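You operate a simulated robot arm through the tools that you are given. There is no shell and no other tool. Be economical: measure what you need, move in short steps, check, and stop when the job is done.

You run a simulated robot arm. Do the job below in one go: nothing can be reset, and whatever is moved stays where it is left.

TASK
Send the green form to YARD in the port's carrier.
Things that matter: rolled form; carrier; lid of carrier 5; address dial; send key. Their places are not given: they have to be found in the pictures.

It is judged by the outcome, as a careful person would: the job done as asked, and still so three seconds after it is handed in. It fails if anything else is knocked over, pushed out of place, dropped, spilled or broken.

THE ROBOT
A 7-joint arm with a two-finger parallel gripper, fixed in place. Base frame: the origin is at the foot of the arm, x ahead of it, y to its left, z up. Lengths are in m, angles in degrees, forces in N, time in s.
Its first joint turns from -66.0 to 66.0 degrees. Payload 1.57 kg.
Tool frame: the origin (TCP) lies between the finger pads and is the grasp point; the fingertips stand 0.03 m ahead of it; z points along the fingers, y is the line along which they close. The gripper opens to 0.11 m. The fingers are 0.024 m wide and 0.012 m thick; the gripper's body (0.048 by 0.112 m) begins 0.078 m behind the TCP.
Orientation is that of the tool frame in the base frame, as a unit quaternion [x, y, z, w]. With the fingers straight down and closing along the base's y, the tool's x points along the base's -x, its y along +y and its z along -z.

THE INTERFACE
- The arm moves only by the tool step_arm. Its argument "commands" is a list of rows, each an object (a shift or turn left out is 0, a gripper value left out holds the last) with "delta_pos": the shift along the tool's x, y, z in m, a list of three; "dr": the turn, a rotation vector about the tool's x, y, z in degrees, a list of three. In form: [{"delta_pos": [tx, ty, tz], "dr": [ax, ay, az]}, ...]. A call has 1 to 12 rows; each row is the pose to reach, as a shift and turn from the pose commanded when the call began, along the tool's axes at that moment. "claw" is the finger opening in m, from 0 to 0.11, set as the call begins (left out, the last holds). Each row takes 0.2 s and may step no farther than 0.05 m and 8.6 degrees from the row before; otherwise, or with a gripper value out of range, the whole call is refused. A pose out of reach is approached as far as the arm can. The call stops where the force on the tool passes 40 N (or 10 N more than at its start, if that is more) or the arm is blocked; 0.2 s more then pass. The fingers move at their own pace (about 0.108 m/s each) and stop on an object; they squeeze with about 41 N. The grip force told is the motor's: it shows also when the fingers shut on nothing. Time passes only in rows, and 0.2 s behind the last, so rows that repeat a pose let the fingers close. It gives the time, the measured TCP pose, the force on the tool (base axes), the opening and the grip force at its end, in the units of the frame above (readings bear some noise).
- Cameras (640 x 400 px; columns grow to the right, rows downward): "scene" is fixed at [0.1083, -0.3829, 1.3744]; the picture's right is [0.97, -0.26, 0.00], its down [-0.21, -0.80, -0.56] and it looks along [0.14, 0.54, -0.83] (base axes); focal length 214 px, centre (320, 200). "wrist" rides on the gripper at [-0.036, 0, -0.08] in the tool frame; the picture's right is [0.00, -1.00, 0.00], its down [0.97, 0.00, -0.24] and it looks along [0.24, 0.00, 0.97] (tool axes); focal length 218 px, centre (320, 200).
- camera(camera): a new picture of that camera. No time passes.
- pixel_to_xyz(camera, pixels): for up to 12 pixels [column, row] of the newest picture of that camera ("zoom" is the newest enlarged one), the place [x, y, z] in the base frame of the surface seen there, good to about 0.002 m, but the place of the scene camera against the robot may be out by one fixed shift of up to 0.025 m in any direction. No time passes.
- zoom(camera, box): a new picture of the part [left, top, right, bottom] of that camera's present view, enlarged. No time passes.
- finish_job(): hands the job in; it is judged then, once.

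Work in short steps. Measure before you move; look again where a grasp or a placing could have gone wrong, and mend it. You have 80 turns and 34 pictures in all, those below and enlarged ones among them. Open the gripper and draw the arm clear of the work before you hand the job in, unless the task says otherwise; then end with one line.

The tools are called after "Request:" as name(argument=value, ...) on one line, values as JSON. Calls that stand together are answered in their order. step_arm: Moves the arm, as the interface text tells. Its arguments: {"type":"object","properties":{"commands":{"type":"array","items":{"type":"object","properties":{"delta_pos":{"type":"array","items":{"type":"number"}},"dr":{"type":"array","items":{"type":"number"}}}}},"claw":{"type":"number"}},"required":["commands"]} The other tools are called the same way: camera (camera) takes a picture; pixel_to_xyz (camera, pixels) gives the place of the surface under pixels of a picture; zoom (camera, box) takes an enlarged picture of a part of a camera's view; finish_job () hands the job in.

At the start:

```text
time_s: 0.0
position: [0.3075, -0.1136, 1.3157]
ee_rot: [0.0, 1.0, 0.0, -0.001]
contact_force: [-0.5, -0.7, -0.5]
width: 0.1101
finger_force: 0.1
```

scene: 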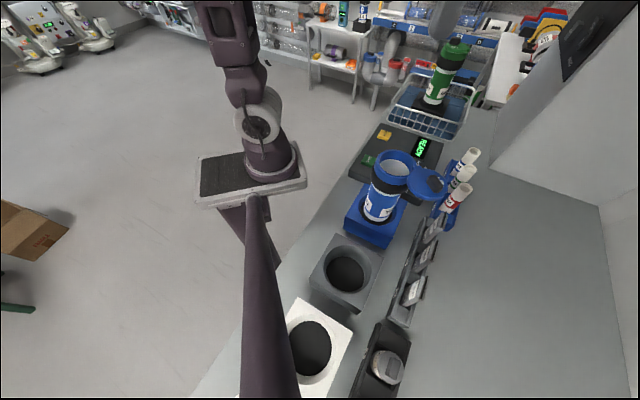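
wrist: 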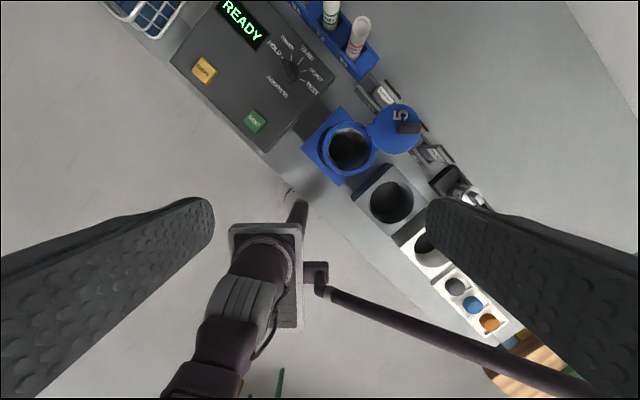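

The scene shows a carrier (blue, lid "5") standing in a blue block near (385,190), a panel with READY near (400,150), and rolled forms near (460,180). I zoom to identify details.

Request:
zoom(camera="scene", box=[330, 110, 490, 250])

Request:
zoom(camera="wrist", box=[160, 0, 480, 200])

Request:
zoom(camera="scene", box=[260, 220, 460, 400])

```text
2.86 times, centred on (410, 180) of scene
```

zoom: 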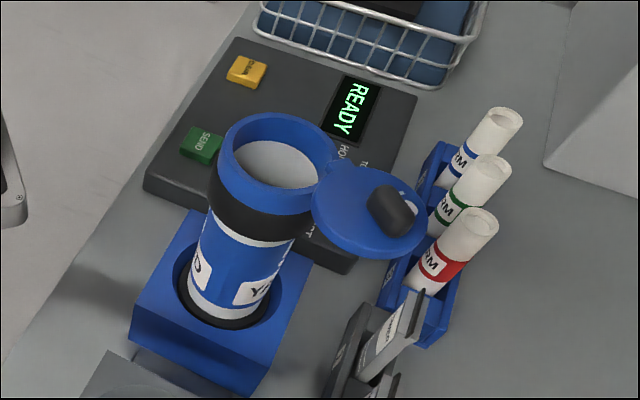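

```text
2.00 times, centred on (320, 100) of wrist
```

zoom: 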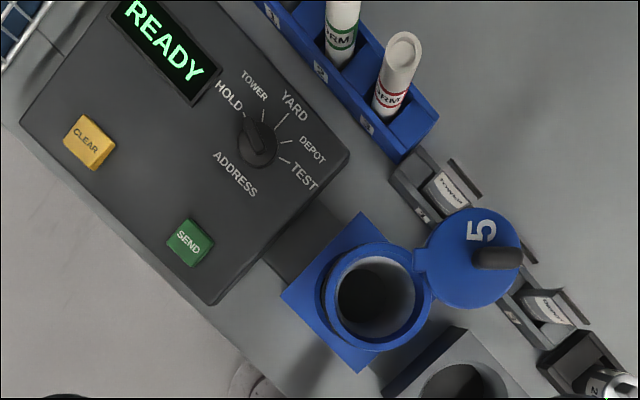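

```text
2.22 times, centred on (360, 310) of scene
```

zoom: 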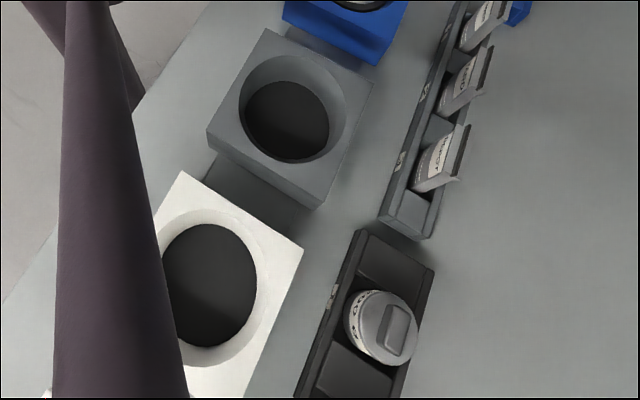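

I measure key points from the wrist view (carrier rim, lid, knob, dial, dial labels, send key, green form) and the same points in the scene to find the scene camera's shift.

Request:
pixel_to_xyz(camera="wrist", pixels=[[254, 119], [288, 70], [372, 141], [326, 160], [345, 126], [393, 122], [408, 128], [361, 20], [332, 8], [307, 53], [316, 74], [225, 90]])

Request:
pixel_to_xyz(camera="scene", pixels=[[380, 160], [370, 160], [397, 150], [429, 182], [437, 184], [460, 173], [463, 170], [472, 153], [450, 190], [398, 182], [412, 168], [392, 165]])

```text
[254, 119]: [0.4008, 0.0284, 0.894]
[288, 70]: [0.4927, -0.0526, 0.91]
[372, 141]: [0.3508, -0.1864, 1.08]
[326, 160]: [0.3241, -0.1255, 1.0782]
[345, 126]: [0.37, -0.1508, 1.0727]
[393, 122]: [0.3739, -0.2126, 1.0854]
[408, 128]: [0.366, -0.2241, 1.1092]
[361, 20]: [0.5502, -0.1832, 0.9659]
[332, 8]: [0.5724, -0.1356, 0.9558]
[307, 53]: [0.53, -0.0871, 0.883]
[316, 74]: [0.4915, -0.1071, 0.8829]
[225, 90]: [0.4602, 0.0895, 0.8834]
```

```text
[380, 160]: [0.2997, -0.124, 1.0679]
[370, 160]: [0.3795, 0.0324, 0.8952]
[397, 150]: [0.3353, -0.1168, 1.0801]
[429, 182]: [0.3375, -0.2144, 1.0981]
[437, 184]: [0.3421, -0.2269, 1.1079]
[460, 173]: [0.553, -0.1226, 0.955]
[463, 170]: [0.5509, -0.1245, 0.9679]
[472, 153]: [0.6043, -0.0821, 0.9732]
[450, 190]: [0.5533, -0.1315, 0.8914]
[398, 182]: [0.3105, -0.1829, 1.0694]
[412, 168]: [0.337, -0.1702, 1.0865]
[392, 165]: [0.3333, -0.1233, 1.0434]
```

Scene points need about +0.02 in x to match the wrist (send key 0.401 vs 0.380; knob 0.366 vs 0.342). I move out over the forms for a nearer look at (0.50,-0.13,1.22).

Request:
step_arm(commands=[{"delta_pos": [-0.04, -0.004, 0.02]}, {"delta_pos": [-0.08, -0.008, 0.04]}, {"delta_pos": [-0.12, -0.012, 0.06]}, {"delta_pos": [-0.16, -0.016, 0.08]}, {"delta_pos": [-0.19, -0.02, 0.095]}, {"delta_pos": [-0.19, -0.02, 0.095]}])

Request:
camera(camera="wrist")

```text
time_s: 1.4
position: [0.4984, -0.1328, 1.2194]
ee_rot: [0.0, 1.0, 0.0, 0.0]
contact_force: [0.3, 0.5, -0.7]
width: 0.1099
finger_force: 0.0
```

```text
28 pictures are left
```

wrist: 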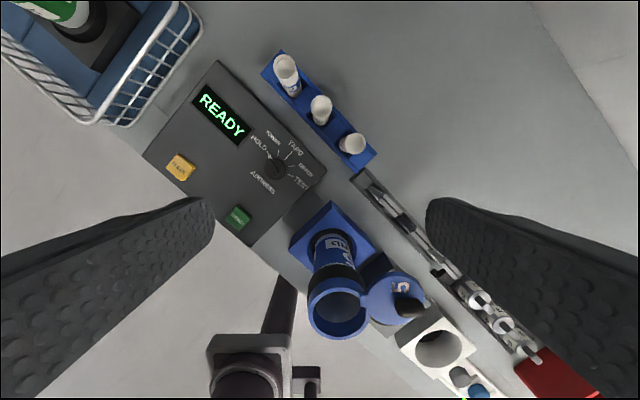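

Reach is fine. The three rolls are at (286,70) blue, (321,108) green, (353,143) red; I zoom on them and the dial.

Request:
zoom(camera="wrist", box=[200, 40, 400, 240])

Request:
pixel_to_xyz(camera="wrist", pixels=[[321, 101], [312, 104], [329, 106], [320, 111], [286, 62], [355, 138], [276, 169], [238, 218], [335, 158], [305, 108], [262, 70], [367, 163]])

```text
2.00 times, centred on (300, 140) of wrist
```

zoom: 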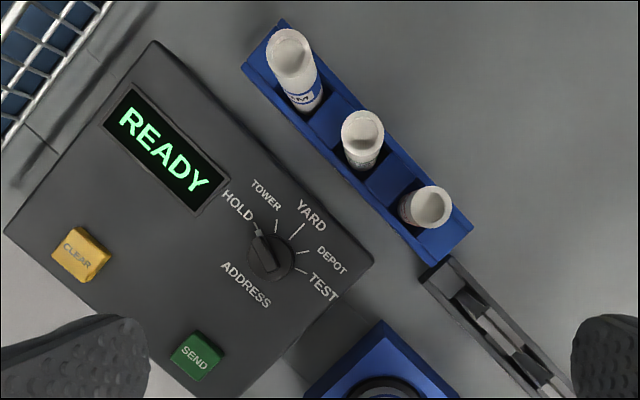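

```text
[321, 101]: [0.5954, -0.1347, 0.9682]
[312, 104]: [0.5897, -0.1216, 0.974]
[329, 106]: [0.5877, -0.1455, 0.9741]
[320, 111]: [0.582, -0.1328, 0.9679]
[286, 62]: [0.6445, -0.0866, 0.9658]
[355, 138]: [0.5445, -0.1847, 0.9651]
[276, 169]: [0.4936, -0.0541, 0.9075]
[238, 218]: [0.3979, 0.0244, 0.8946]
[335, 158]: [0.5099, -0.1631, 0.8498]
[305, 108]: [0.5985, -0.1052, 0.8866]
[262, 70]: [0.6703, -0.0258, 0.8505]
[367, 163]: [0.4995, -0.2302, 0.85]
```

Green roll top centre ≈ (0.588,-0.1335,0.973); the rack runs along the (1,1) diagonal, so I turn the tool -45° to close across it, and go to 1.07 above it.

Request:
step_arm(commands=[{"delta_pos": [-0.015, 0, 0.02], "dr": [0, 0, -7.5]}, {"delta_pos": [-0.03, 0, 0.04], "dr": [0, 0, -15]}, {"delta_pos": [-0.045, 0, 0.06], "dr": [0, 0, -22.5]}, {"delta_pos": [-0.06, 0, 0.08], "dr": [0, 0, -30]}, {"delta_pos": [-0.075, 0, 0.11], "dr": [0, 0, -37.5]}, {"delta_pos": [-0.09, 0, 0.14], "dr": [0, 0, -45]}, {"delta_pos": [-0.09, 0, 0.14], "dr": [0, 0, -45]}])

Request:
camera(camera="wrist")

```text
time_s: 3.0
position: [0.5894, -0.1338, 1.0824]
ee_rot: [-0.383, 0.924, 0.0, 0.0]
contact_force: [0.4, 0.2, -0.5]
width: 0.1101
finger_force: 0.2
```

```text
26 pictures are left
```

wrist: 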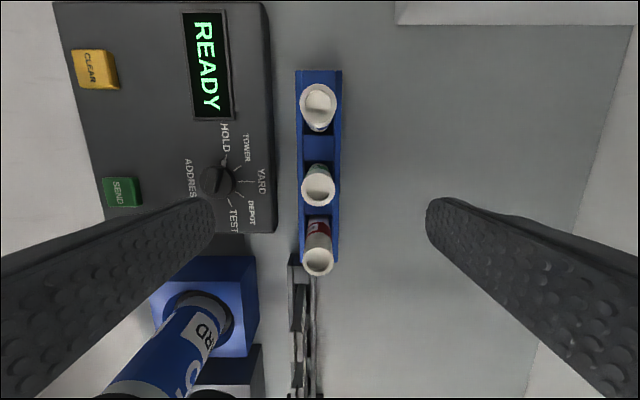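

The rack is now vertical in the picture, green roll top at (318,186) between the fingers. I measure its edges and the dial pointer.

Request:
pixel_to_xyz(camera="wrist", pixels=[[303, 188], [333, 188], [318, 174], [318, 205], [303, 262], [332, 262], [303, 103], [334, 103], [216, 181], [211, 191], [121, 192], [320, 148]])

Request:
zoom(camera="wrist", box=[170, 60, 350, 280])

```text
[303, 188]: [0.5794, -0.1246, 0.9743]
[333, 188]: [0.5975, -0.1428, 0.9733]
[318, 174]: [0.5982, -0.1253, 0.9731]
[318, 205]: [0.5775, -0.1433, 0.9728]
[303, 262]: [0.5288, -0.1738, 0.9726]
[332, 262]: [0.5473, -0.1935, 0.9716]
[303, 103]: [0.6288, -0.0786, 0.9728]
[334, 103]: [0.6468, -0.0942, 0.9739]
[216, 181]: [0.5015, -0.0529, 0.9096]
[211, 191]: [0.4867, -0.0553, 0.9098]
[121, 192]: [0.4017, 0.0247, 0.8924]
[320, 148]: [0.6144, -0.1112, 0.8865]
```

```text
1.82 times, centred on (260, 170) of wrist
```

zoom: 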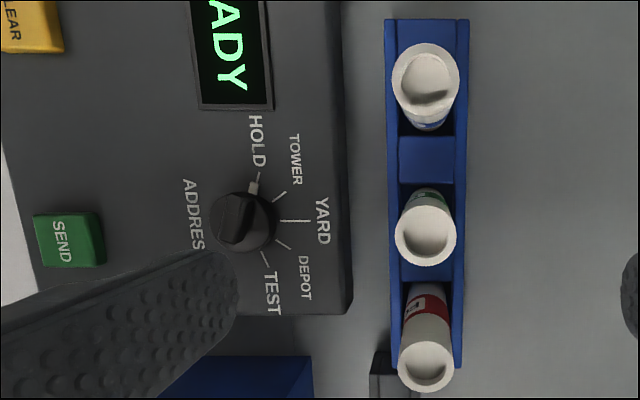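

Roll centre ≈ (0.588,-0.134), diameter 0.026, right under the TCP. I lower to z≈0.958 with a 0.07 opening.

Request:
step_arm(commands=[{"delta_pos": [0.001, 0, 0.04]}, {"delta_pos": [0.001, 0, 0.08]}, {"delta_pos": [0.001, 0, 0.11]}, {"delta_pos": [0.001, 0, 0.124]}, {"delta_pos": [0.001, 0, 0.124]}], claw=0.07)

Request:
step_arm(commands=[{"delta_pos": [0, 0, 0]}, {"delta_pos": [0, 0, 0]}, {"delta_pos": [0, 0, 0]}], claw=0.0)

```text
time_s: 4.2
position: [0.5877, -0.1329, 0.9575]
ee_rot: [-0.382, 0.924, 0.0, 0.0]
contact_force: [-0.9, -0.2, 1.2]
width: 0.0699
finger_force: 0.0
```

```text
time_s: 5.0
position: [0.5875, -0.1342, 0.9573]
ee_rot: [-0.383, 0.924, 0.0, 0.001]
contact_force: [0.0, 0.1, 0.1]
width: 0.0277
finger_force: 38.3
```

Gripped (width 0.028, 38 N). I lift straight up to about z 1.27.

Request:
step_arm(commands=[{"delta_pos": [0, 0, -0.03]}, {"delta_pos": [0, 0, -0.07]}, {"delta_pos": [0, 0, -0.12]}, {"delta_pos": [0, 0, -0.17]}, {"delta_pos": [0, 0, -0.22]}, {"delta_pos": [0, 0, -0.27]}, {"delta_pos": [0, 0, -0.31]}, {"delta_pos": [0, 0, -0.31]}])

Request:
camera(camera="wrist")

Request:
camera(camera="scene")

```text
time_s: 6.8
position: [0.5473, -0.1346, 1.2444]
ee_rot: [-0.383, 0.924, 0.001, -0.001]
contact_force: [-0.8, -0.4, 0.7]
width: 0.028
finger_force: 38.5
out of reach, approached as far as the arm can: row 6, 7, 8
```

```text
24 pictures are left
```

wrist: 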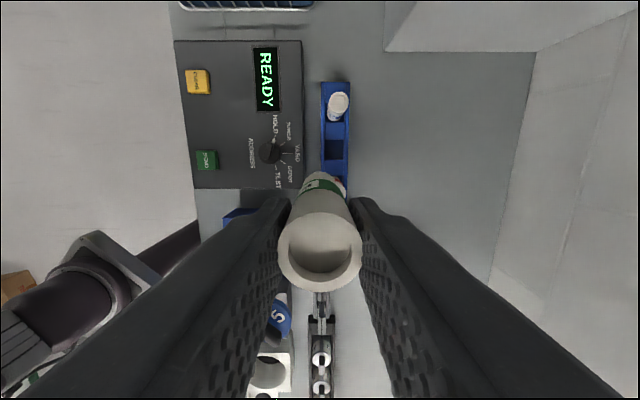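

```text
23 pictures are left
```

scene: 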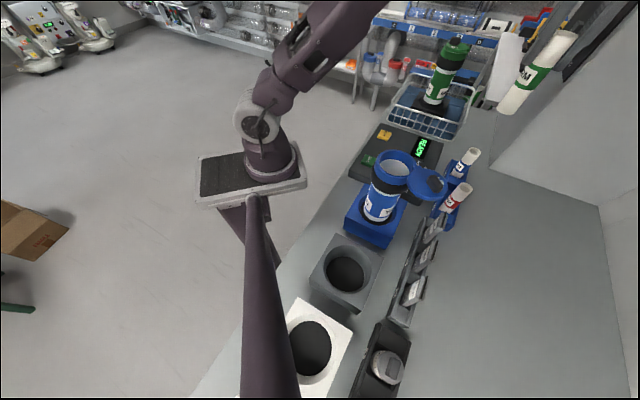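

Form is held upright. Now I refine the rim centre from a scene zoom, with the blue and red form tops as references for the camera shift.

Request:
zoom(camera="scene", box=[360, 135, 488, 215])

```text
5.00 times, centred on (424, 175) of scene
```

zoom: 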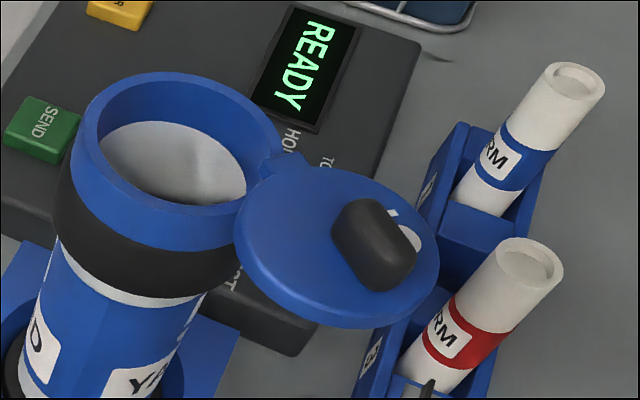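

I measure the rim edges, the lid disc, hinge, knob and form tops in this zoom.

Request:
pixel_to_xyz(camera="zoom", pixels=[[95, 175], [270, 150], [180, 77], [185, 240], [240, 215], [265, 215], [335, 180], [300, 290], [385, 305], [360, 215], [390, 260], [290, 163]])

Request:
pixel_to_xyz(camera="zoom", pixels=[[548, 80], [600, 85], [575, 65], [573, 94], [500, 255], [558, 270], [533, 241], [525, 283], [425, 240], [405, 200], [240, 110], [90, 120]])

```text
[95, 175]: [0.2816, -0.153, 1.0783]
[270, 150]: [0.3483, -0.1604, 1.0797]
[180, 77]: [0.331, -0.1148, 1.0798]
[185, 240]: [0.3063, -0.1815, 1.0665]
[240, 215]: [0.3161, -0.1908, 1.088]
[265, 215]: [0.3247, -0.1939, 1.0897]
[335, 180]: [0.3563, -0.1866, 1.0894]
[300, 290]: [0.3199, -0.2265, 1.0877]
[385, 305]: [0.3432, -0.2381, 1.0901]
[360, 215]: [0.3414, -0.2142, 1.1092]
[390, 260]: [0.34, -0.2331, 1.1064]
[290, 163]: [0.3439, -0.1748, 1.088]
```

```text
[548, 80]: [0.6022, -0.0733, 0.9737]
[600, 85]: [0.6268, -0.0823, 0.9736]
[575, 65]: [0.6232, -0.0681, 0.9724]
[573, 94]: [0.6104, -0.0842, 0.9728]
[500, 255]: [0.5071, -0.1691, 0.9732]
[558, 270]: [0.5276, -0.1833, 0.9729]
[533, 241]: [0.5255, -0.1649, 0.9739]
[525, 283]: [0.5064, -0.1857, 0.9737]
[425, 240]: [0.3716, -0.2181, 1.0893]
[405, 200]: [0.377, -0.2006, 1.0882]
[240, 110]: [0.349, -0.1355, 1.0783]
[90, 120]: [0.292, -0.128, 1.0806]
```

Camera shift is about (+0.022,-0.0085), so the rim centre in robot frame is ≈(0.3385,-0.156), z 1.08; the lid is a flat swivel disc (top 1.089) pivoting near (0.366,-0.183). I move back toward the carrier, first part in x.

Request:
step_arm(commands=[{"delta_pos": [0.03, 0.03, 0]}, {"delta_pos": [0.06, 0.06, 0]}, {"delta_pos": [0.09, 0.09, 0]}, {"delta_pos": [0.106, 0.106, 0]}, {"delta_pos": [0.106, 0.106, 0]}])

```text
time_s: 8.0
position: [0.3951, -0.1339, 1.2456]
ee_rot: [-0.383, 0.924, 0.0, -0.001]
contact_force: [0.0, -0.6, -0.3]
width: 0.028
finger_force: 38.0
```

Now to directly above the rim centre (0.3385,-0.156).

Request:
step_arm(commands=[{"delta_pos": [0.028, 0.0122, 0]}, {"delta_pos": [0.0556, 0.0244, 0]}, {"delta_pos": [0.0556, 0.0244, 0]}])

Request:
camera(camera="wrist")

Request:
zoom(camera="scene", box=[340, 70, 500, 190])

```text
time_s: 8.8
position: [0.3411, -0.1585, 1.2462]
ee_rot: [-0.383, 0.924, 0.0, 0.0]
contact_force: [0.3, 0.4, 0.2]
width: 0.028
finger_force: 38.8
```

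```text
21 pictures are left
```

wrist: 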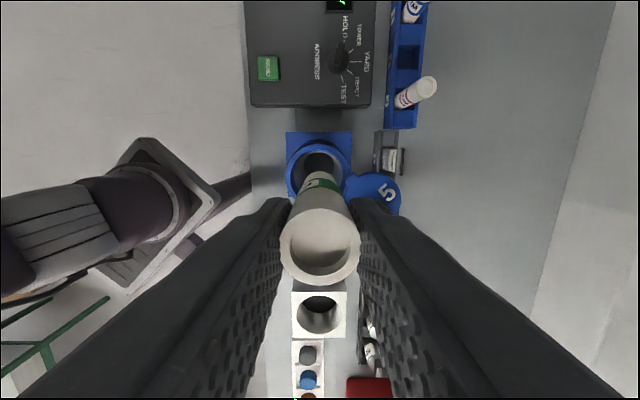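

```text
3.33 times, centred on (420, 130) of scene
```

zoom: 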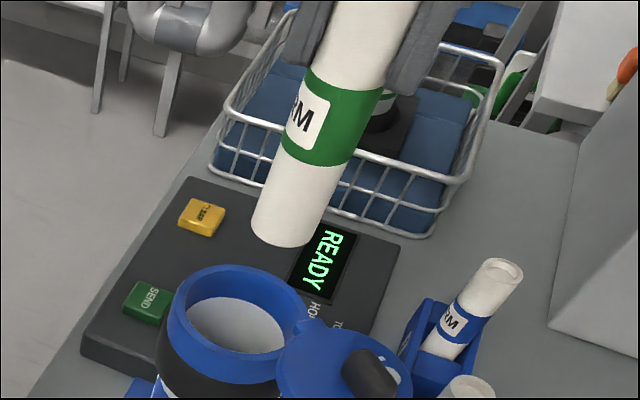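

The rim shows at about (286..353, 138..) in the wrist picture; I measure its points to check the centring.

Request:
pixel_to_xyz(camera="wrist", pixels=[[288, 168], [351, 165], [319, 140], [297, 150], [342, 150], [306, 156], [333, 156], [318, 156], [389, 193], [375, 180], [350, 185], [290, 185]])

Request:
zoom(camera="wrist", box=[270, 110, 430, 230])

```text
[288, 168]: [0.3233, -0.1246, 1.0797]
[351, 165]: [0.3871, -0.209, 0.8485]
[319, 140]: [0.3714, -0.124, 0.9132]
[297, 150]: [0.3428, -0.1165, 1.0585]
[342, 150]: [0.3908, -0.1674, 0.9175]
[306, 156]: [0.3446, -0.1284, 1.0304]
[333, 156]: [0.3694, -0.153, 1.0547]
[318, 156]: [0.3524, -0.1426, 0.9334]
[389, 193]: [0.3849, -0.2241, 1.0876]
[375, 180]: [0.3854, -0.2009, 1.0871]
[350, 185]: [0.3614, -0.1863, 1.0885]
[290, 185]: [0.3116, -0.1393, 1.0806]
```

```text
3.33 times, centred on (350, 170) of wrist
```

zoom: 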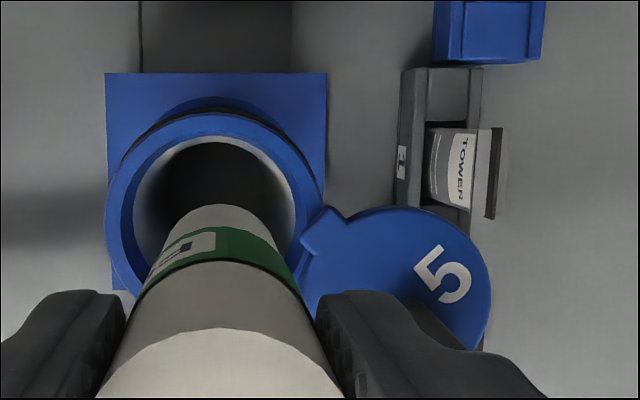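

Recomputed from this view, the rim centre is ≈(0.3408,-0.1562), inner diameter ≈0.053, so there is ~12 mm clearance. I correct by 2 mm and lower to z≈1.13.

Request:
step_arm(commands=[{"delta_pos": [-0.0011, 0.002, 0.03]}, {"delta_pos": [-0.0011, 0.002, 0.06]}, {"delta_pos": [-0.0011, 0.002, 0.085]}, {"delta_pos": [-0.0011, 0.002, 0.1]}, {"delta_pos": [-0.0011, 0.002, 0.116]}, {"delta_pos": [-0.0011, 0.002, 0.116]}])

Request:
camera(camera="scene")

Request:
zoom(camera="scene", box=[350, 105, 478, 205])

```text
time_s: 10.2
position: [0.3423, -0.155, 1.1311]
ee_rot: [-0.383, 0.924, 0.0, 0.001]
contact_force: [-0.6, -0.6, 0.3]
width: 0.0279
finger_force: 37.5
```

```text
18 pictures are left
```

scene: 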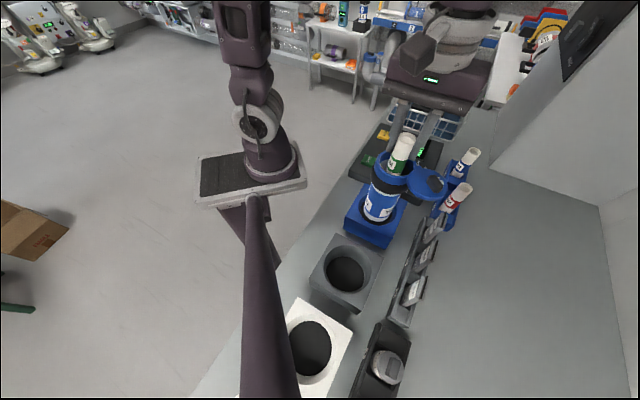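

```text
4.00 times, centred on (414, 155) of scene
```

zoom: 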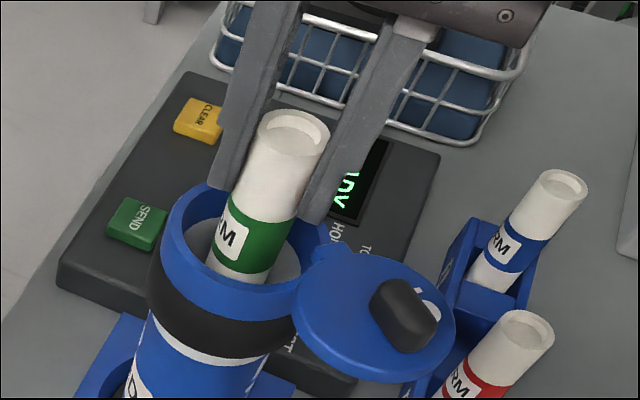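

The form's lower end is inside the rim and no contact is felt. I open to 0.045 to let it slide in.

Request:
step_arm(commands=[{"delta_pos": [0, 0, 0]}, {"delta_pos": [0, 0, 0]}, {"delta_pos": [0, 0, 0]}, {"delta_pos": [0, 0, 0]}], claw=0.045)

Request:
zoom(camera="scene", box=[350, 105, 478, 205])

```text
time_s: 11.2
position: [0.3406, -0.155, 1.1309]
ee_rot: [-0.383, 0.924, -0.001, 0.0]
contact_force: [-0.7, -0.2, 0.8]
width: 0.0449
finger_force: 0.0
```

```text
4.00 times, centred on (414, 155) of scene
```

zoom: 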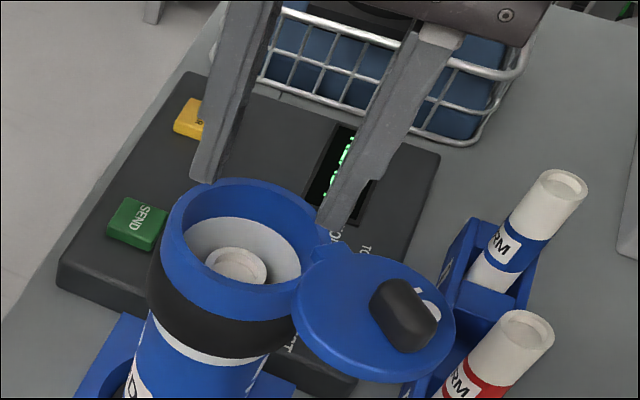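

The form sits fully down in the carrier. I rise and shift over the lid at (0.367,-0.22) for a close look.

Request:
step_arm(commands=[{"delta_pos": [0, 0, -0.045]}, {"delta_pos": [0, 0, -0.09]}, {"delta_pos": [0.014, -0.032, -0.1]}, {"delta_pos": [0.0276, -0.0643, -0.1]}, {"delta_pos": [0.0276, -0.0643, -0.1]}], claw=0.1)

Request:
camera(camera="wrist")

```text
time_s: 12.4
position: [0.3693, -0.2189, 1.2306]
ee_rot: [-0.383, 0.924, -0.001, 0.0]
contact_force: [-0.4, 0.4, 0.2]
width: 0.1
finger_force: 0.0
```

```text
15 pictures are left
```

wrist: 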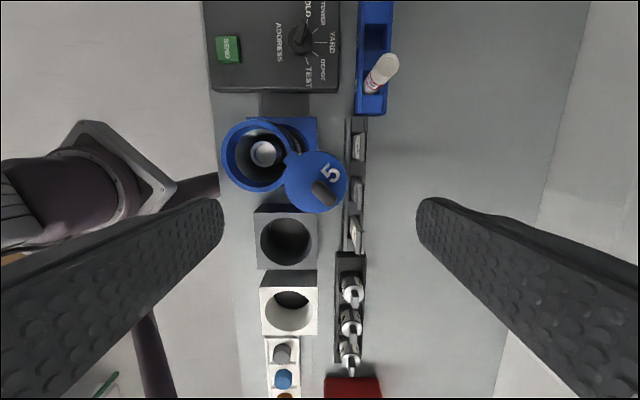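

Request:
zoom(camera="wrist", box=[210, 110, 370, 220])

Request:
pixel_to_xyz(camera="wrist", pixels=[[224, 152], [291, 161], [254, 119], [254, 189], [285, 182], [349, 182], [317, 149], [317, 213], [320, 187], [331, 202], [314, 192], [285, 157]])

```text
3.64 times, centred on (290, 165) of wrist
```

zoom: 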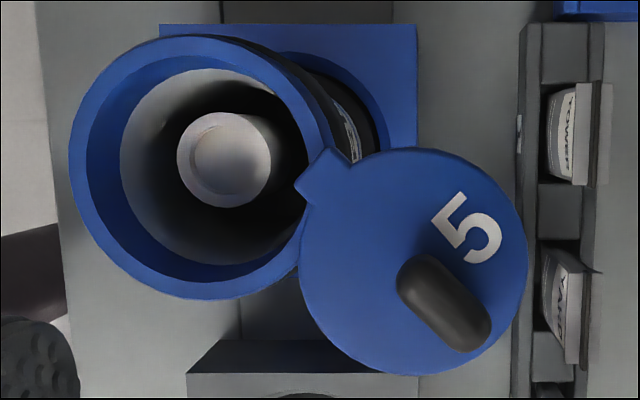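

```text
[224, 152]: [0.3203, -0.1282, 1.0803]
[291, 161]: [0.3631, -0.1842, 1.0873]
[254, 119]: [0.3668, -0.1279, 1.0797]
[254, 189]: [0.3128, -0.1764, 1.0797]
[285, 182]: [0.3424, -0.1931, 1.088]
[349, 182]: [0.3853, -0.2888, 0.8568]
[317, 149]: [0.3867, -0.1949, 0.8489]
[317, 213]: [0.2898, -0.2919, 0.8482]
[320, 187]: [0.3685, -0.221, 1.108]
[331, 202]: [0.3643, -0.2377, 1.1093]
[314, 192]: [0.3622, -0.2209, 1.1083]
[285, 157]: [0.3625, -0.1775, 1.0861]
```

The lid's lug (zoom 325,170) is its pivot ≈(0.367,-0.181), with the knob ≈(0.366,-0.228) radially outward; it must swing ~134° clockwise seen from above. I turn to yaw -90 so the fingers straddle the knob along x, above it first.

Request:
step_arm(commands=[{"delta_pos": [0.0015, -0.001, 0], "dr": [0, 0, -7.5]}, {"delta_pos": [0.003, -0.002, 0], "dr": [0, 0, -15]}, {"delta_pos": [0.0045, -0.003, 0], "dr": [0, 0, -22.5]}, {"delta_pos": [0.006, -0.004, 0], "dr": [0, 0, -30]}, {"delta_pos": [0.0075, -0.0041, 0.0], "dr": [0, 0, -37.5]}, {"delta_pos": [0.0088, -0.0041, 0.02], "dr": [0, 0, -45]}, {"delta_pos": [0.0088, -0.0041, 0.04], "dr": [0, 0, -45]}, {"delta_pos": [0.0088, -0.0041, 0.06], "dr": [0, 0, -45]}, {"delta_pos": [0.0088, -0.0041, 0.06], "dr": [0, 0, -45]}], claw=0.06)

Request:
camera(camera="wrist")

```text
time_s: 14.4
position: [0.3623, -0.2294, 1.1699]
ee_rot: [0.707, -0.707, 0.001, 0.001]
contact_force: [0.1, 0.0, 0.6]
width: 0.06
finger_force: 0.2
```

```text
13 pictures are left
```

wrist: 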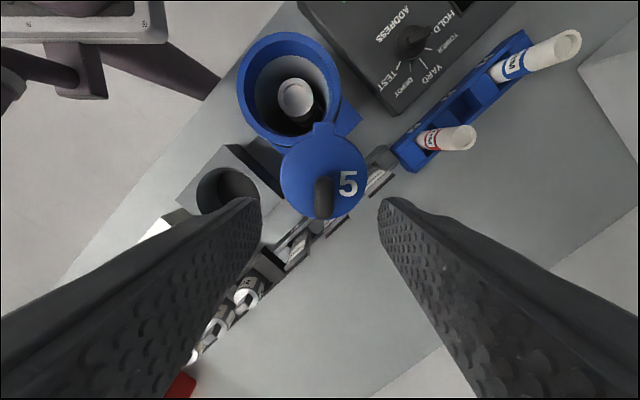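

The knob is at (324,197), i.e. ≈(0.365,-0.2265). I align with it and lower to z≈1.124 (tips just above the lid plate), then narrow to a loose cage of 0.018.

Request:
step_arm(commands=[{"delta_pos": [-0.003, -0.0027, 0.02]}, {"delta_pos": [-0.003, -0.0027, 0.035]}, {"delta_pos": [-0.003, -0.0027, 0.046]}, {"delta_pos": [-0.003, -0.0027, 0.046]}])

Request:
step_arm(commands=[{"delta_pos": [0, 0, 0]}, {"delta_pos": [0, 0, 0]}, {"delta_pos": [0, 0, 0]}], claw=0.018)

Request:
camera(camera="wrist")

```text
time_s: 15.4
position: [0.3653, -0.2269, 1.1253]
ee_rot: [0.707, -0.707, 0.0, 0.0]
contact_force: [0.2, -0.4, 0.0]
width: 0.0604
finger_force: 0.0
```

```text
time_s: 16.2
position: [0.3659, -0.226, 1.1258]
ee_rot: [0.707, -0.707, 0.0, 0.0]
contact_force: [-0.7, -1.0, -0.2]
width: 0.0179
finger_force: 0.2
```

```text
12 pictures are left
```

wrist: 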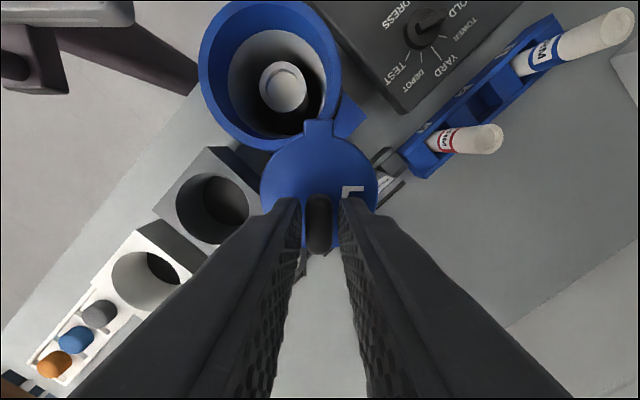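

The knob sits between the fingers; pivot at lug (319,128) → (0.366,-0.181), radius 0.0455. I swing it 64° clockwise along the arc, turning the tool with it.

Request:
step_arm(commands=[{"delta_pos": [-0.0004, 0.0063, 0], "dr": [0, 0, 8]}, {"delta_pos": [-0.0018, 0.0125, 0], "dr": [0, 0, 16]}, {"delta_pos": [-0.0039, 0.0185, 0], "dr": [0, 0, 24]}, {"delta_pos": [-0.0069, 0.0241, 0], "dr": [0, 0, 32]}, {"delta_pos": [-0.0106, 0.0292, 0], "dr": [0, 0, 40]}, {"delta_pos": [-0.0151, 0.0338, 0], "dr": [0, 0, 48]}, {"delta_pos": [-0.0201, 0.0377, 0], "dr": [0, 0, 56]}, {"delta_pos": [-0.0256, 0.0409, 0], "dr": [0, 0, 64]}, {"delta_pos": [-0.0256, 0.0409, 0], "dr": [0, 0, 64]}])

Request:
camera(camera="wrist")

```text
time_s: 18.2
position: [0.3256, -0.2014, 1.126]
ee_rot: [-0.224, 0.975, 0.001, -0.001]
contact_force: [0.6, -0.6, 0.1]
width: 0.0182
finger_force: 0.1
```

```text
11 pictures are left
```

wrist: 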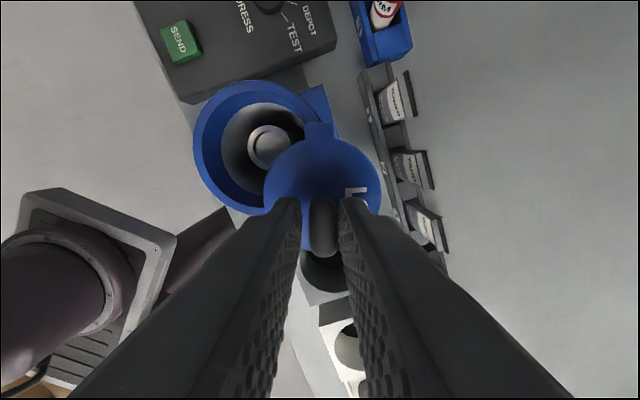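

The lid swings freely on its lug as expected. I continue another 72°.

Request:
step_arm(commands=[{"delta_pos": [-0.0004, 0.0063, 0], "dr": [0, 0, 8]}, {"delta_pos": [-0.0018, 0.0125, 0], "dr": [0, 0, 16]}, {"delta_pos": [-0.0039, 0.0185, 0], "dr": [0, 0, 24]}, {"delta_pos": [-0.0069, 0.0241, 0], "dr": [0, 0, 32]}, {"delta_pos": [-0.0106, 0.0292, 0], "dr": [0, 0, 40]}, {"delta_pos": [-0.0151, 0.0338, 0], "dr": [0, 0, 48]}, {"delta_pos": [-0.0201, 0.0377, 0], "dr": [0, 0, 56]}, {"delta_pos": [-0.0256, 0.0409, 0], "dr": [0, 0, 64]}, {"delta_pos": [-0.0314, 0.0433, 0], "dr": [0, 0, 72]}, {"delta_pos": [-0.0314, 0.0433, 0], "dr": [0, 0, 72]}])

Request:
zoom(camera="wrist", box=[160, 40, 480, 300])

```text
time_s: 20.4
position: [0.3343, -0.1476, 1.1245]
ee_rot: [0.391, 0.92, -0.001, 0.0]
contact_force: [1.0, -0.6, 1.6]
width: 0.0184
finger_force: 0.0
```

```text
1.54 times, centred on (320, 170) of wrist
```

zoom: 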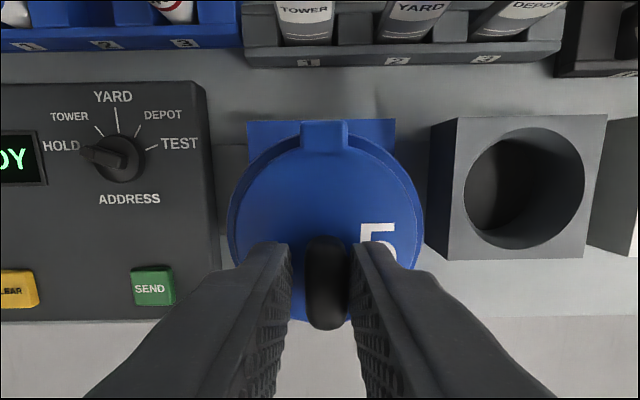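

The lid covers the mouth. I open and rise to check that it is concentric with the rim.

Request:
step_arm(commands=[{"delta_pos": [0, 0, 0]}, {"delta_pos": [0, 0, 0]}, {"delta_pos": [0, 0, -0.04]}, {"delta_pos": [0, 0, -0.08]}, {"delta_pos": [0, 0, -0.1]}, {"delta_pos": [0, 0, -0.1]}], claw=0.05)

Request:
zoom(camera="wrist", box=[240, 110, 400, 230])

Request:
zoom(camera="scene", box=[350, 120, 450, 220])

```text
time_s: 21.8
position: [0.3348, -0.1458, 1.2245]
ee_rot: [0.391, 0.92, 0.001, 0.0]
contact_force: [0.6, -0.7, 0.3]
width: 0.0503
finger_force: 0.1
```

```text
3.33 times, centred on (320, 170) of wrist
```

zoom: 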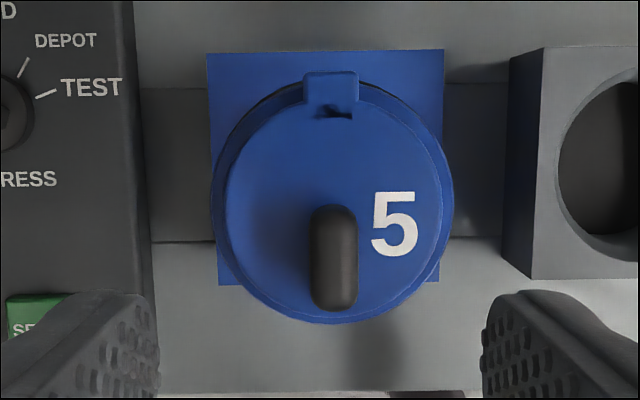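

```text
4.00 times, centred on (400, 170) of scene
```

zoom: 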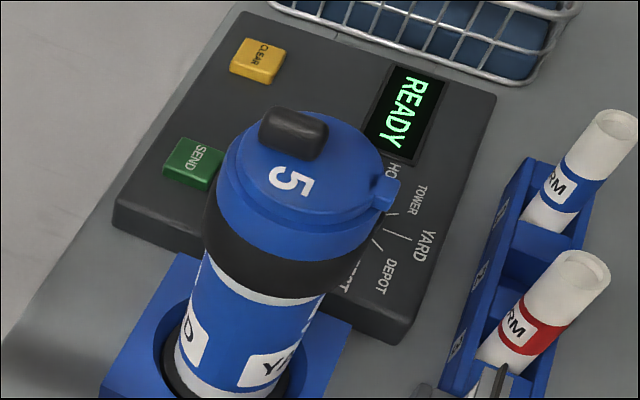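

Lid 5 is concentric and closed. Next, the dial at ≈(0.494,-0.054): I move above it at z≈1.06, turning so the fingers straddle the pointer bar (yaw -18).

Request:
step_arm(commands=[{"delta_pos": [-0.0055, 0.0223, 0], "dr": [0, 0, -8]}, {"delta_pos": [-0.011, 0.0446, 0], "dr": [0, 0, -16]}, {"delta_pos": [-0.0166, 0.0669, 0], "dr": [0, 0, -24]}, {"delta_pos": [-0.0222, 0.0892, 0], "dr": [0, 0, -32]}, {"delta_pos": [-0.0278, 0.1114, 0.02], "dr": [0, 0, -40]}, {"delta_pos": [-0.0333, 0.1337, 0.05], "dr": [0, 0, -48]}, {"delta_pos": [-0.0389, 0.156, 0.08], "dr": [0, 0, -56]}, {"delta_pos": [-0.0444, 0.1783, 0.12], "dr": [0, 0, -64]}, {"delta_pos": [-0.0444, 0.1783, 0.165], "dr": [0, 0, -64]}, {"delta_pos": [-0.0444, 0.1783, 0.165], "dr": [0, 0, -64]}])

Request:
camera(camera="wrist")

```text
time_s: 24.0
position: [0.4918, -0.0534, 1.0585]
ee_rot: [-0.156, 0.988, 0.0, 0.0]
contact_force: [0.1, -0.1, 0.2]
width: 0.05
finger_force: 0.1
```

```text
7 pictures are left
```

wrist: 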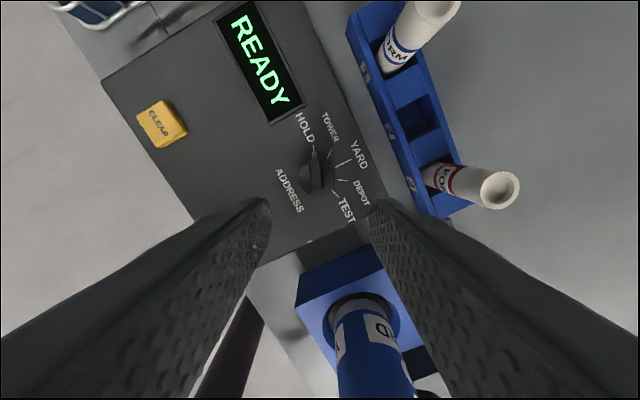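

Dial knob is at (315,173), with its pointer up to HOLD. I measure the knob, ticks and keys on this view.

Request:
pixel_to_xyz(camera="wrist", pixels=[[318, 163], [315, 185], [311, 175], [316, 174], [321, 175], [314, 150], [333, 152], [344, 162], [341, 179], [334, 192], [300, 178], [327, 170]])

Request:
zoom(camera="wrist", box=[280, 110, 380, 220])

```text
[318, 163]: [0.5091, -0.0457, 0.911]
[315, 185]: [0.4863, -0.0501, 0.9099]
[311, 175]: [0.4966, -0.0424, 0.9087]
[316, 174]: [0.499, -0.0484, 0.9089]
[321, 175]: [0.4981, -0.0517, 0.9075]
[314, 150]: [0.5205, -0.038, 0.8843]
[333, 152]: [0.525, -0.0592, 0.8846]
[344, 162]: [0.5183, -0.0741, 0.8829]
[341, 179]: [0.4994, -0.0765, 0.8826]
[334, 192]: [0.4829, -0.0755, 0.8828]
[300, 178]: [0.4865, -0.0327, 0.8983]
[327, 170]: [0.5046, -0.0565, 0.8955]
```

```text
3.64 times, centred on (330, 165) of wrist
```

zoom: 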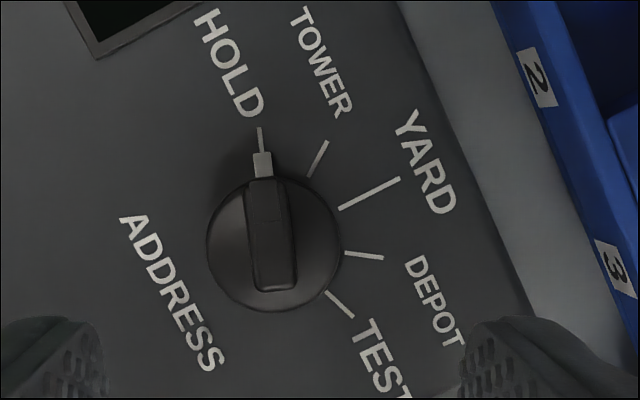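

Dial axis ≈(0.493,-0.050), bar at ≈24° toward HOLD, YARD tick at ≈-45° (70° clockwise), bar top 0.910, disc top ≈0.897. I align and lower to z≈0.931, then close on the bar.

Request:
step_arm(commands=[{"delta_pos": [-0.0022, 0.0029, 0.04], "dr": [0, 0, -6]}, {"delta_pos": [-0.0022, 0.0029, 0.08], "dr": [0, 0, -6]}, {"delta_pos": [-0.0022, 0.0029, 0.11], "dr": [0, 0, -6]}, {"delta_pos": [-0.0022, 0.0029, 0.1275], "dr": [0, 0, -6]}, {"delta_pos": [-0.0022, 0.0029, 0.1275], "dr": [0, 0, -6]}], claw=0.04)

Request:
step_arm(commands=[{"delta_pos": [0, 0, 0]}, {"delta_pos": [0, 0, 0]}, {"delta_pos": [0, 0, 0]}], claw=0.0)

```text
time_s: 25.2
position: [0.4942, -0.0499, 0.932]
ee_rot: [-0.208, 0.978, 0.0, 0.001]
contact_force: [0.3, 0.3, 0.4]
width: 0.0397
finger_force: 0.0
```

```text
time_s: 26.0
position: [0.4938, -0.0487, 0.9313]
ee_rot: [-0.209, 0.978, 0.001, -0.002]
contact_force: [-8.6, 19.7, -2.0]
width: 0.013
finger_force: 30.1
```

Gripped the bar (0.013), but a 21 N side force along tool +y shows I'm ~1.5 mm off; I shift that way.

Request:
step_arm(commands=[{"delta_pos": [0, 0.001, 0]}, {"delta_pos": [0, 0.0018, 0]}, {"delta_pos": [0, 0.0018, 0]}])

```text
time_s: 26.8
position: [0.4931, -0.0492, 0.9316]
ee_rot: [-0.208, 0.978, 0.0, 0.001]
contact_force: [3.7, 19.6, -21.6]
width: 0.0132
finger_force: 30.1
```

The forces did not relax; I open slightly to reset the contact and read the free pose.

Request:
step_arm(commands=[{"delta_pos": [0, 0, 0]}, {"delta_pos": [0, 0, 0]}], claw=0.02)

Request:
zoom(camera="wrist", box=[240, 80, 400, 280])

```text
time_s: 27.4
position: [0.4933, -0.0507, 0.9333]
ee_rot: [-0.208, 0.978, -0.001, 0.0]
contact_force: [0.1, 0.4, 0.2]
width: 0.0198
finger_force: 0.1
```

```text
2.00 times, centred on (320, 180) of wrist
```

zoom: 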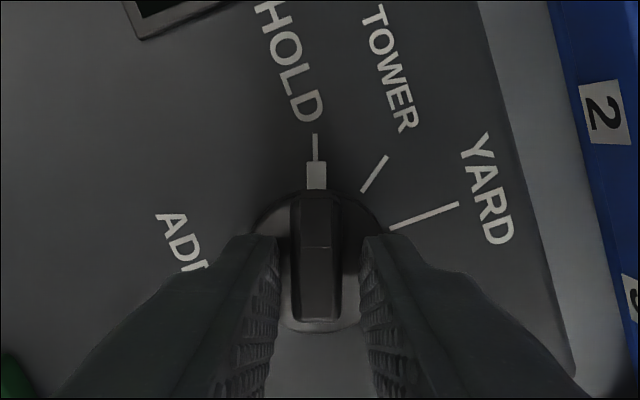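

The bar is centred within ~1 mm. I make a tiny correction, use a snug cage (0.014) instead of a squeeze, and turn 72° clockwise.

Request:
step_arm(commands=[{"delta_pos": [-0.0015, 0.0006, 0.0015]}, {"delta_pos": [-0.0015, 0.0006, 0.0015]}], claw=0.014)

Request:
step_arm(commands=[{"dr": [0, 0, 7.2]}, {"dr": [0, 0, 14.4]}, {"dr": [0, 0, 21.6]}, {"dr": [0, 0, 28.8]}, {"dr": [0, 0, 36]}, {"dr": [0, 0, 43.2]}, {"dr": [0, 0, 50.4]}, {"dr": [0, 0, 57.6]}, {"dr": [0, 0, 64.8]}, {"dr": [0, 0, 72]}, {"dr": [0, 0, 72]}])

```text
time_s: 28.0
position: [0.4948, -0.0479, 0.9304]
ee_rot: [-0.208, 0.978, 0.0, 0.0]
contact_force: [-0.7, -0.2, 0.0]
width: 0.014
finger_force: 0.1
```

```text
time_s: 30.4
position: [0.4939, -0.0479, 0.9308]
ee_rot: [0.408, 0.913, 0.001, 0.0]
contact_force: [-2.7, -4.5, 0.5]
width: 0.0183
finger_force: 2.4
```

The fingers were spread a little (0.0183), so I check the dial.

Request:
zoom(camera="wrist", box=[240, 80, 400, 280])

```text
2.00 times, centred on (320, 180) of wrist
```

zoom: 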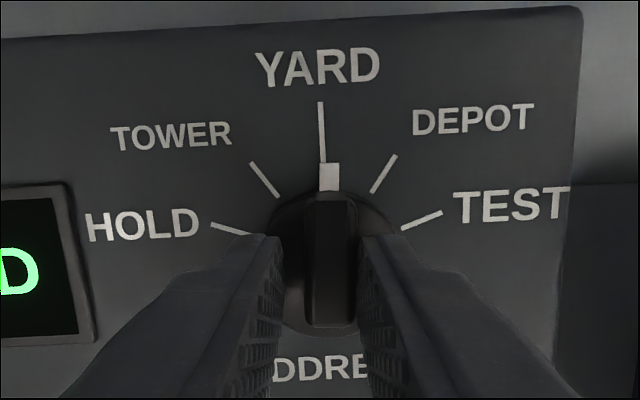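

The pointer is on YARD (tick at (321,130)) and the display's end reads "D". I open, lift off, and take the closed fingers above the SEND key at (0.400,0.026).

Request:
step_arm(commands=[{"delta_pos": [0, 0, 0]}, {"delta_pos": [0, 0, 0]}, {"delta_pos": [0, 0, -0.03]}, {"delta_pos": [0, 0, -0.08]}, {"delta_pos": [0, 0, -0.08]}], claw=0.035)

Request:
step_arm(commands=[{"delta_pos": [0.04, -0.0065, 0]}, {"delta_pos": [0.08, -0.013, 0]}, {"delta_pos": [0.1173, -0.0195, 0]}, {"delta_pos": [0.1173, -0.0195, 0]}], claw=0.0)

Request:
camera(camera="wrist")

```text
time_s: 31.6
position: [0.4974, -0.0488, 1.0123]
ee_rot: [0.406, 0.914, 0.001, -0.001]
contact_force: [-0.2, 0.3, 0.7]
width: 0.0349
finger_force: 0.1
```

```text
time_s: 32.6
position: [0.4017, 0.0267, 1.0111]
ee_rot: [0.407, 0.914, 0.0, 0.0]
contact_force: [0.4, 0.9, -0.1]
width: 0.0
finger_force: 21.4
```

```text
3 pictures are left
```

wrist: 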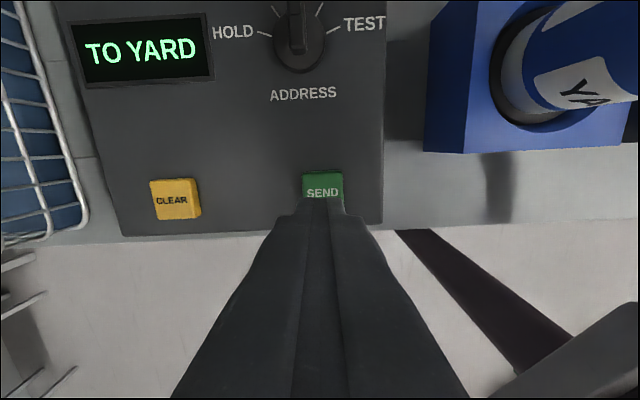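

Display reads "TO YARD". I measure the SEND key edges around (323,190).

Request:
pixel_to_xyz(camera="wrist", pixels=[[305, 176], [341, 176], [306, 195], [342, 196], [323, 186], [323, 178]])

```text
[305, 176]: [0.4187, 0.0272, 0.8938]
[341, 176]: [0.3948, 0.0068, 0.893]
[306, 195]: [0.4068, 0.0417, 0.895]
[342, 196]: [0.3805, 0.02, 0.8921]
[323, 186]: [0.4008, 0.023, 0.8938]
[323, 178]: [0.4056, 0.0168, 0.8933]
```

The TCP is over the key centre; I descend and press slowly, from contact at TCP z≈0.924 down to ≈0.918.

Request:
step_arm(commands=[{"delta_pos": [0.001, -0.0015, 0.04]}, {"delta_pos": [0.001, -0.0015, 0.07]}, {"delta_pos": [0.001, -0.0015, 0.084]}, {"delta_pos": [0.001, -0.0015, 0.087]}, {"delta_pos": [0.001, -0.0015, 0.09]}, {"delta_pos": [0.001, -0.0015, 0.0925]}, {"delta_pos": [0.001, -0.0015, 0.0925]}])

```text
time_s: 34.2
position: [0.3996, 0.0244, 0.9181]
ee_rot: [0.406, 0.914, -0.001, 0.0]
contact_force: [-4.9, -9.5, 18.1]
width: 0.0001
finger_force: 21.0
```

Pressed with ~18 N. I lift straight off and look at the display.

Request:
step_arm(commands=[{"delta_pos": [0, 0, -0.02]}, {"delta_pos": [0, 0, -0.06]}, {"delta_pos": [0, 0, -0.1]}, {"delta_pos": [0, 0, -0.1]}])

Request:
camera(camera="wrist")

```text
time_s: 35.2
position: [0.3997, 0.0244, 1.0209]
ee_rot: [0.406, 0.914, 0.0, 0.0]
contact_force: [0.6, 1.0, 0.8]
width: 0.0
finger_force: 20.6
```

```text
2 pictures are left
```

wrist: 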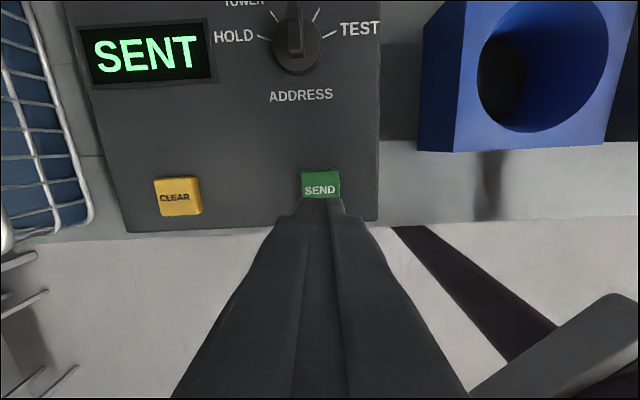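

The display reads "SENT" and the carrier has left the port. I rise clear and open the gripper.

Request:
step_arm(commands=[{"delta_pos": [0, 0, -0.04]}, {"delta_pos": [0, 0, -0.08]}, {"delta_pos": [0, 0, -0.12]}, {"delta_pos": [0, 0, -0.16]}, {"delta_pos": [0, 0, -0.2]}, {"delta_pos": [0, 0, -0.2]}], claw=0.08)

Request:
camera(camera="scene")

```text
time_s: 36.6
position: [0.4002, 0.0241, 1.2172]
ee_rot: [0.407, 0.913, 0.0, 0.001]
contact_force: [0.3, 0.5, 0.6]
width: 0.0801
finger_force: 0.1
```

```text
1 pictures are left
```

scene: 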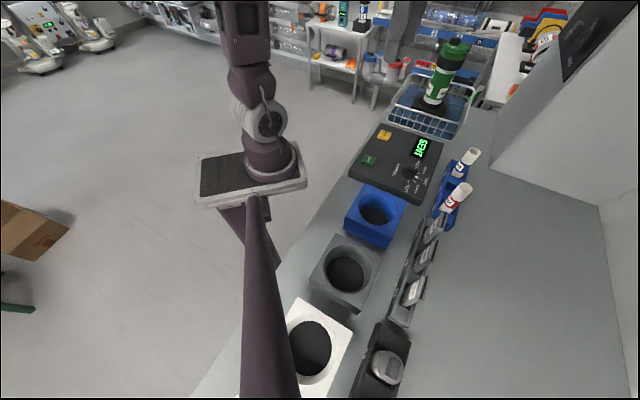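

The carrier is gone from the port, nothing else has moved, and the arm is clear, so I hand the job in.

Request:
finish_job()

```text
The job is handed in.
```

The green form went to YARD in the port's carrier with lid 5 closed: the display showed "TO YARD", then "SENT", and the carrier has left the port.
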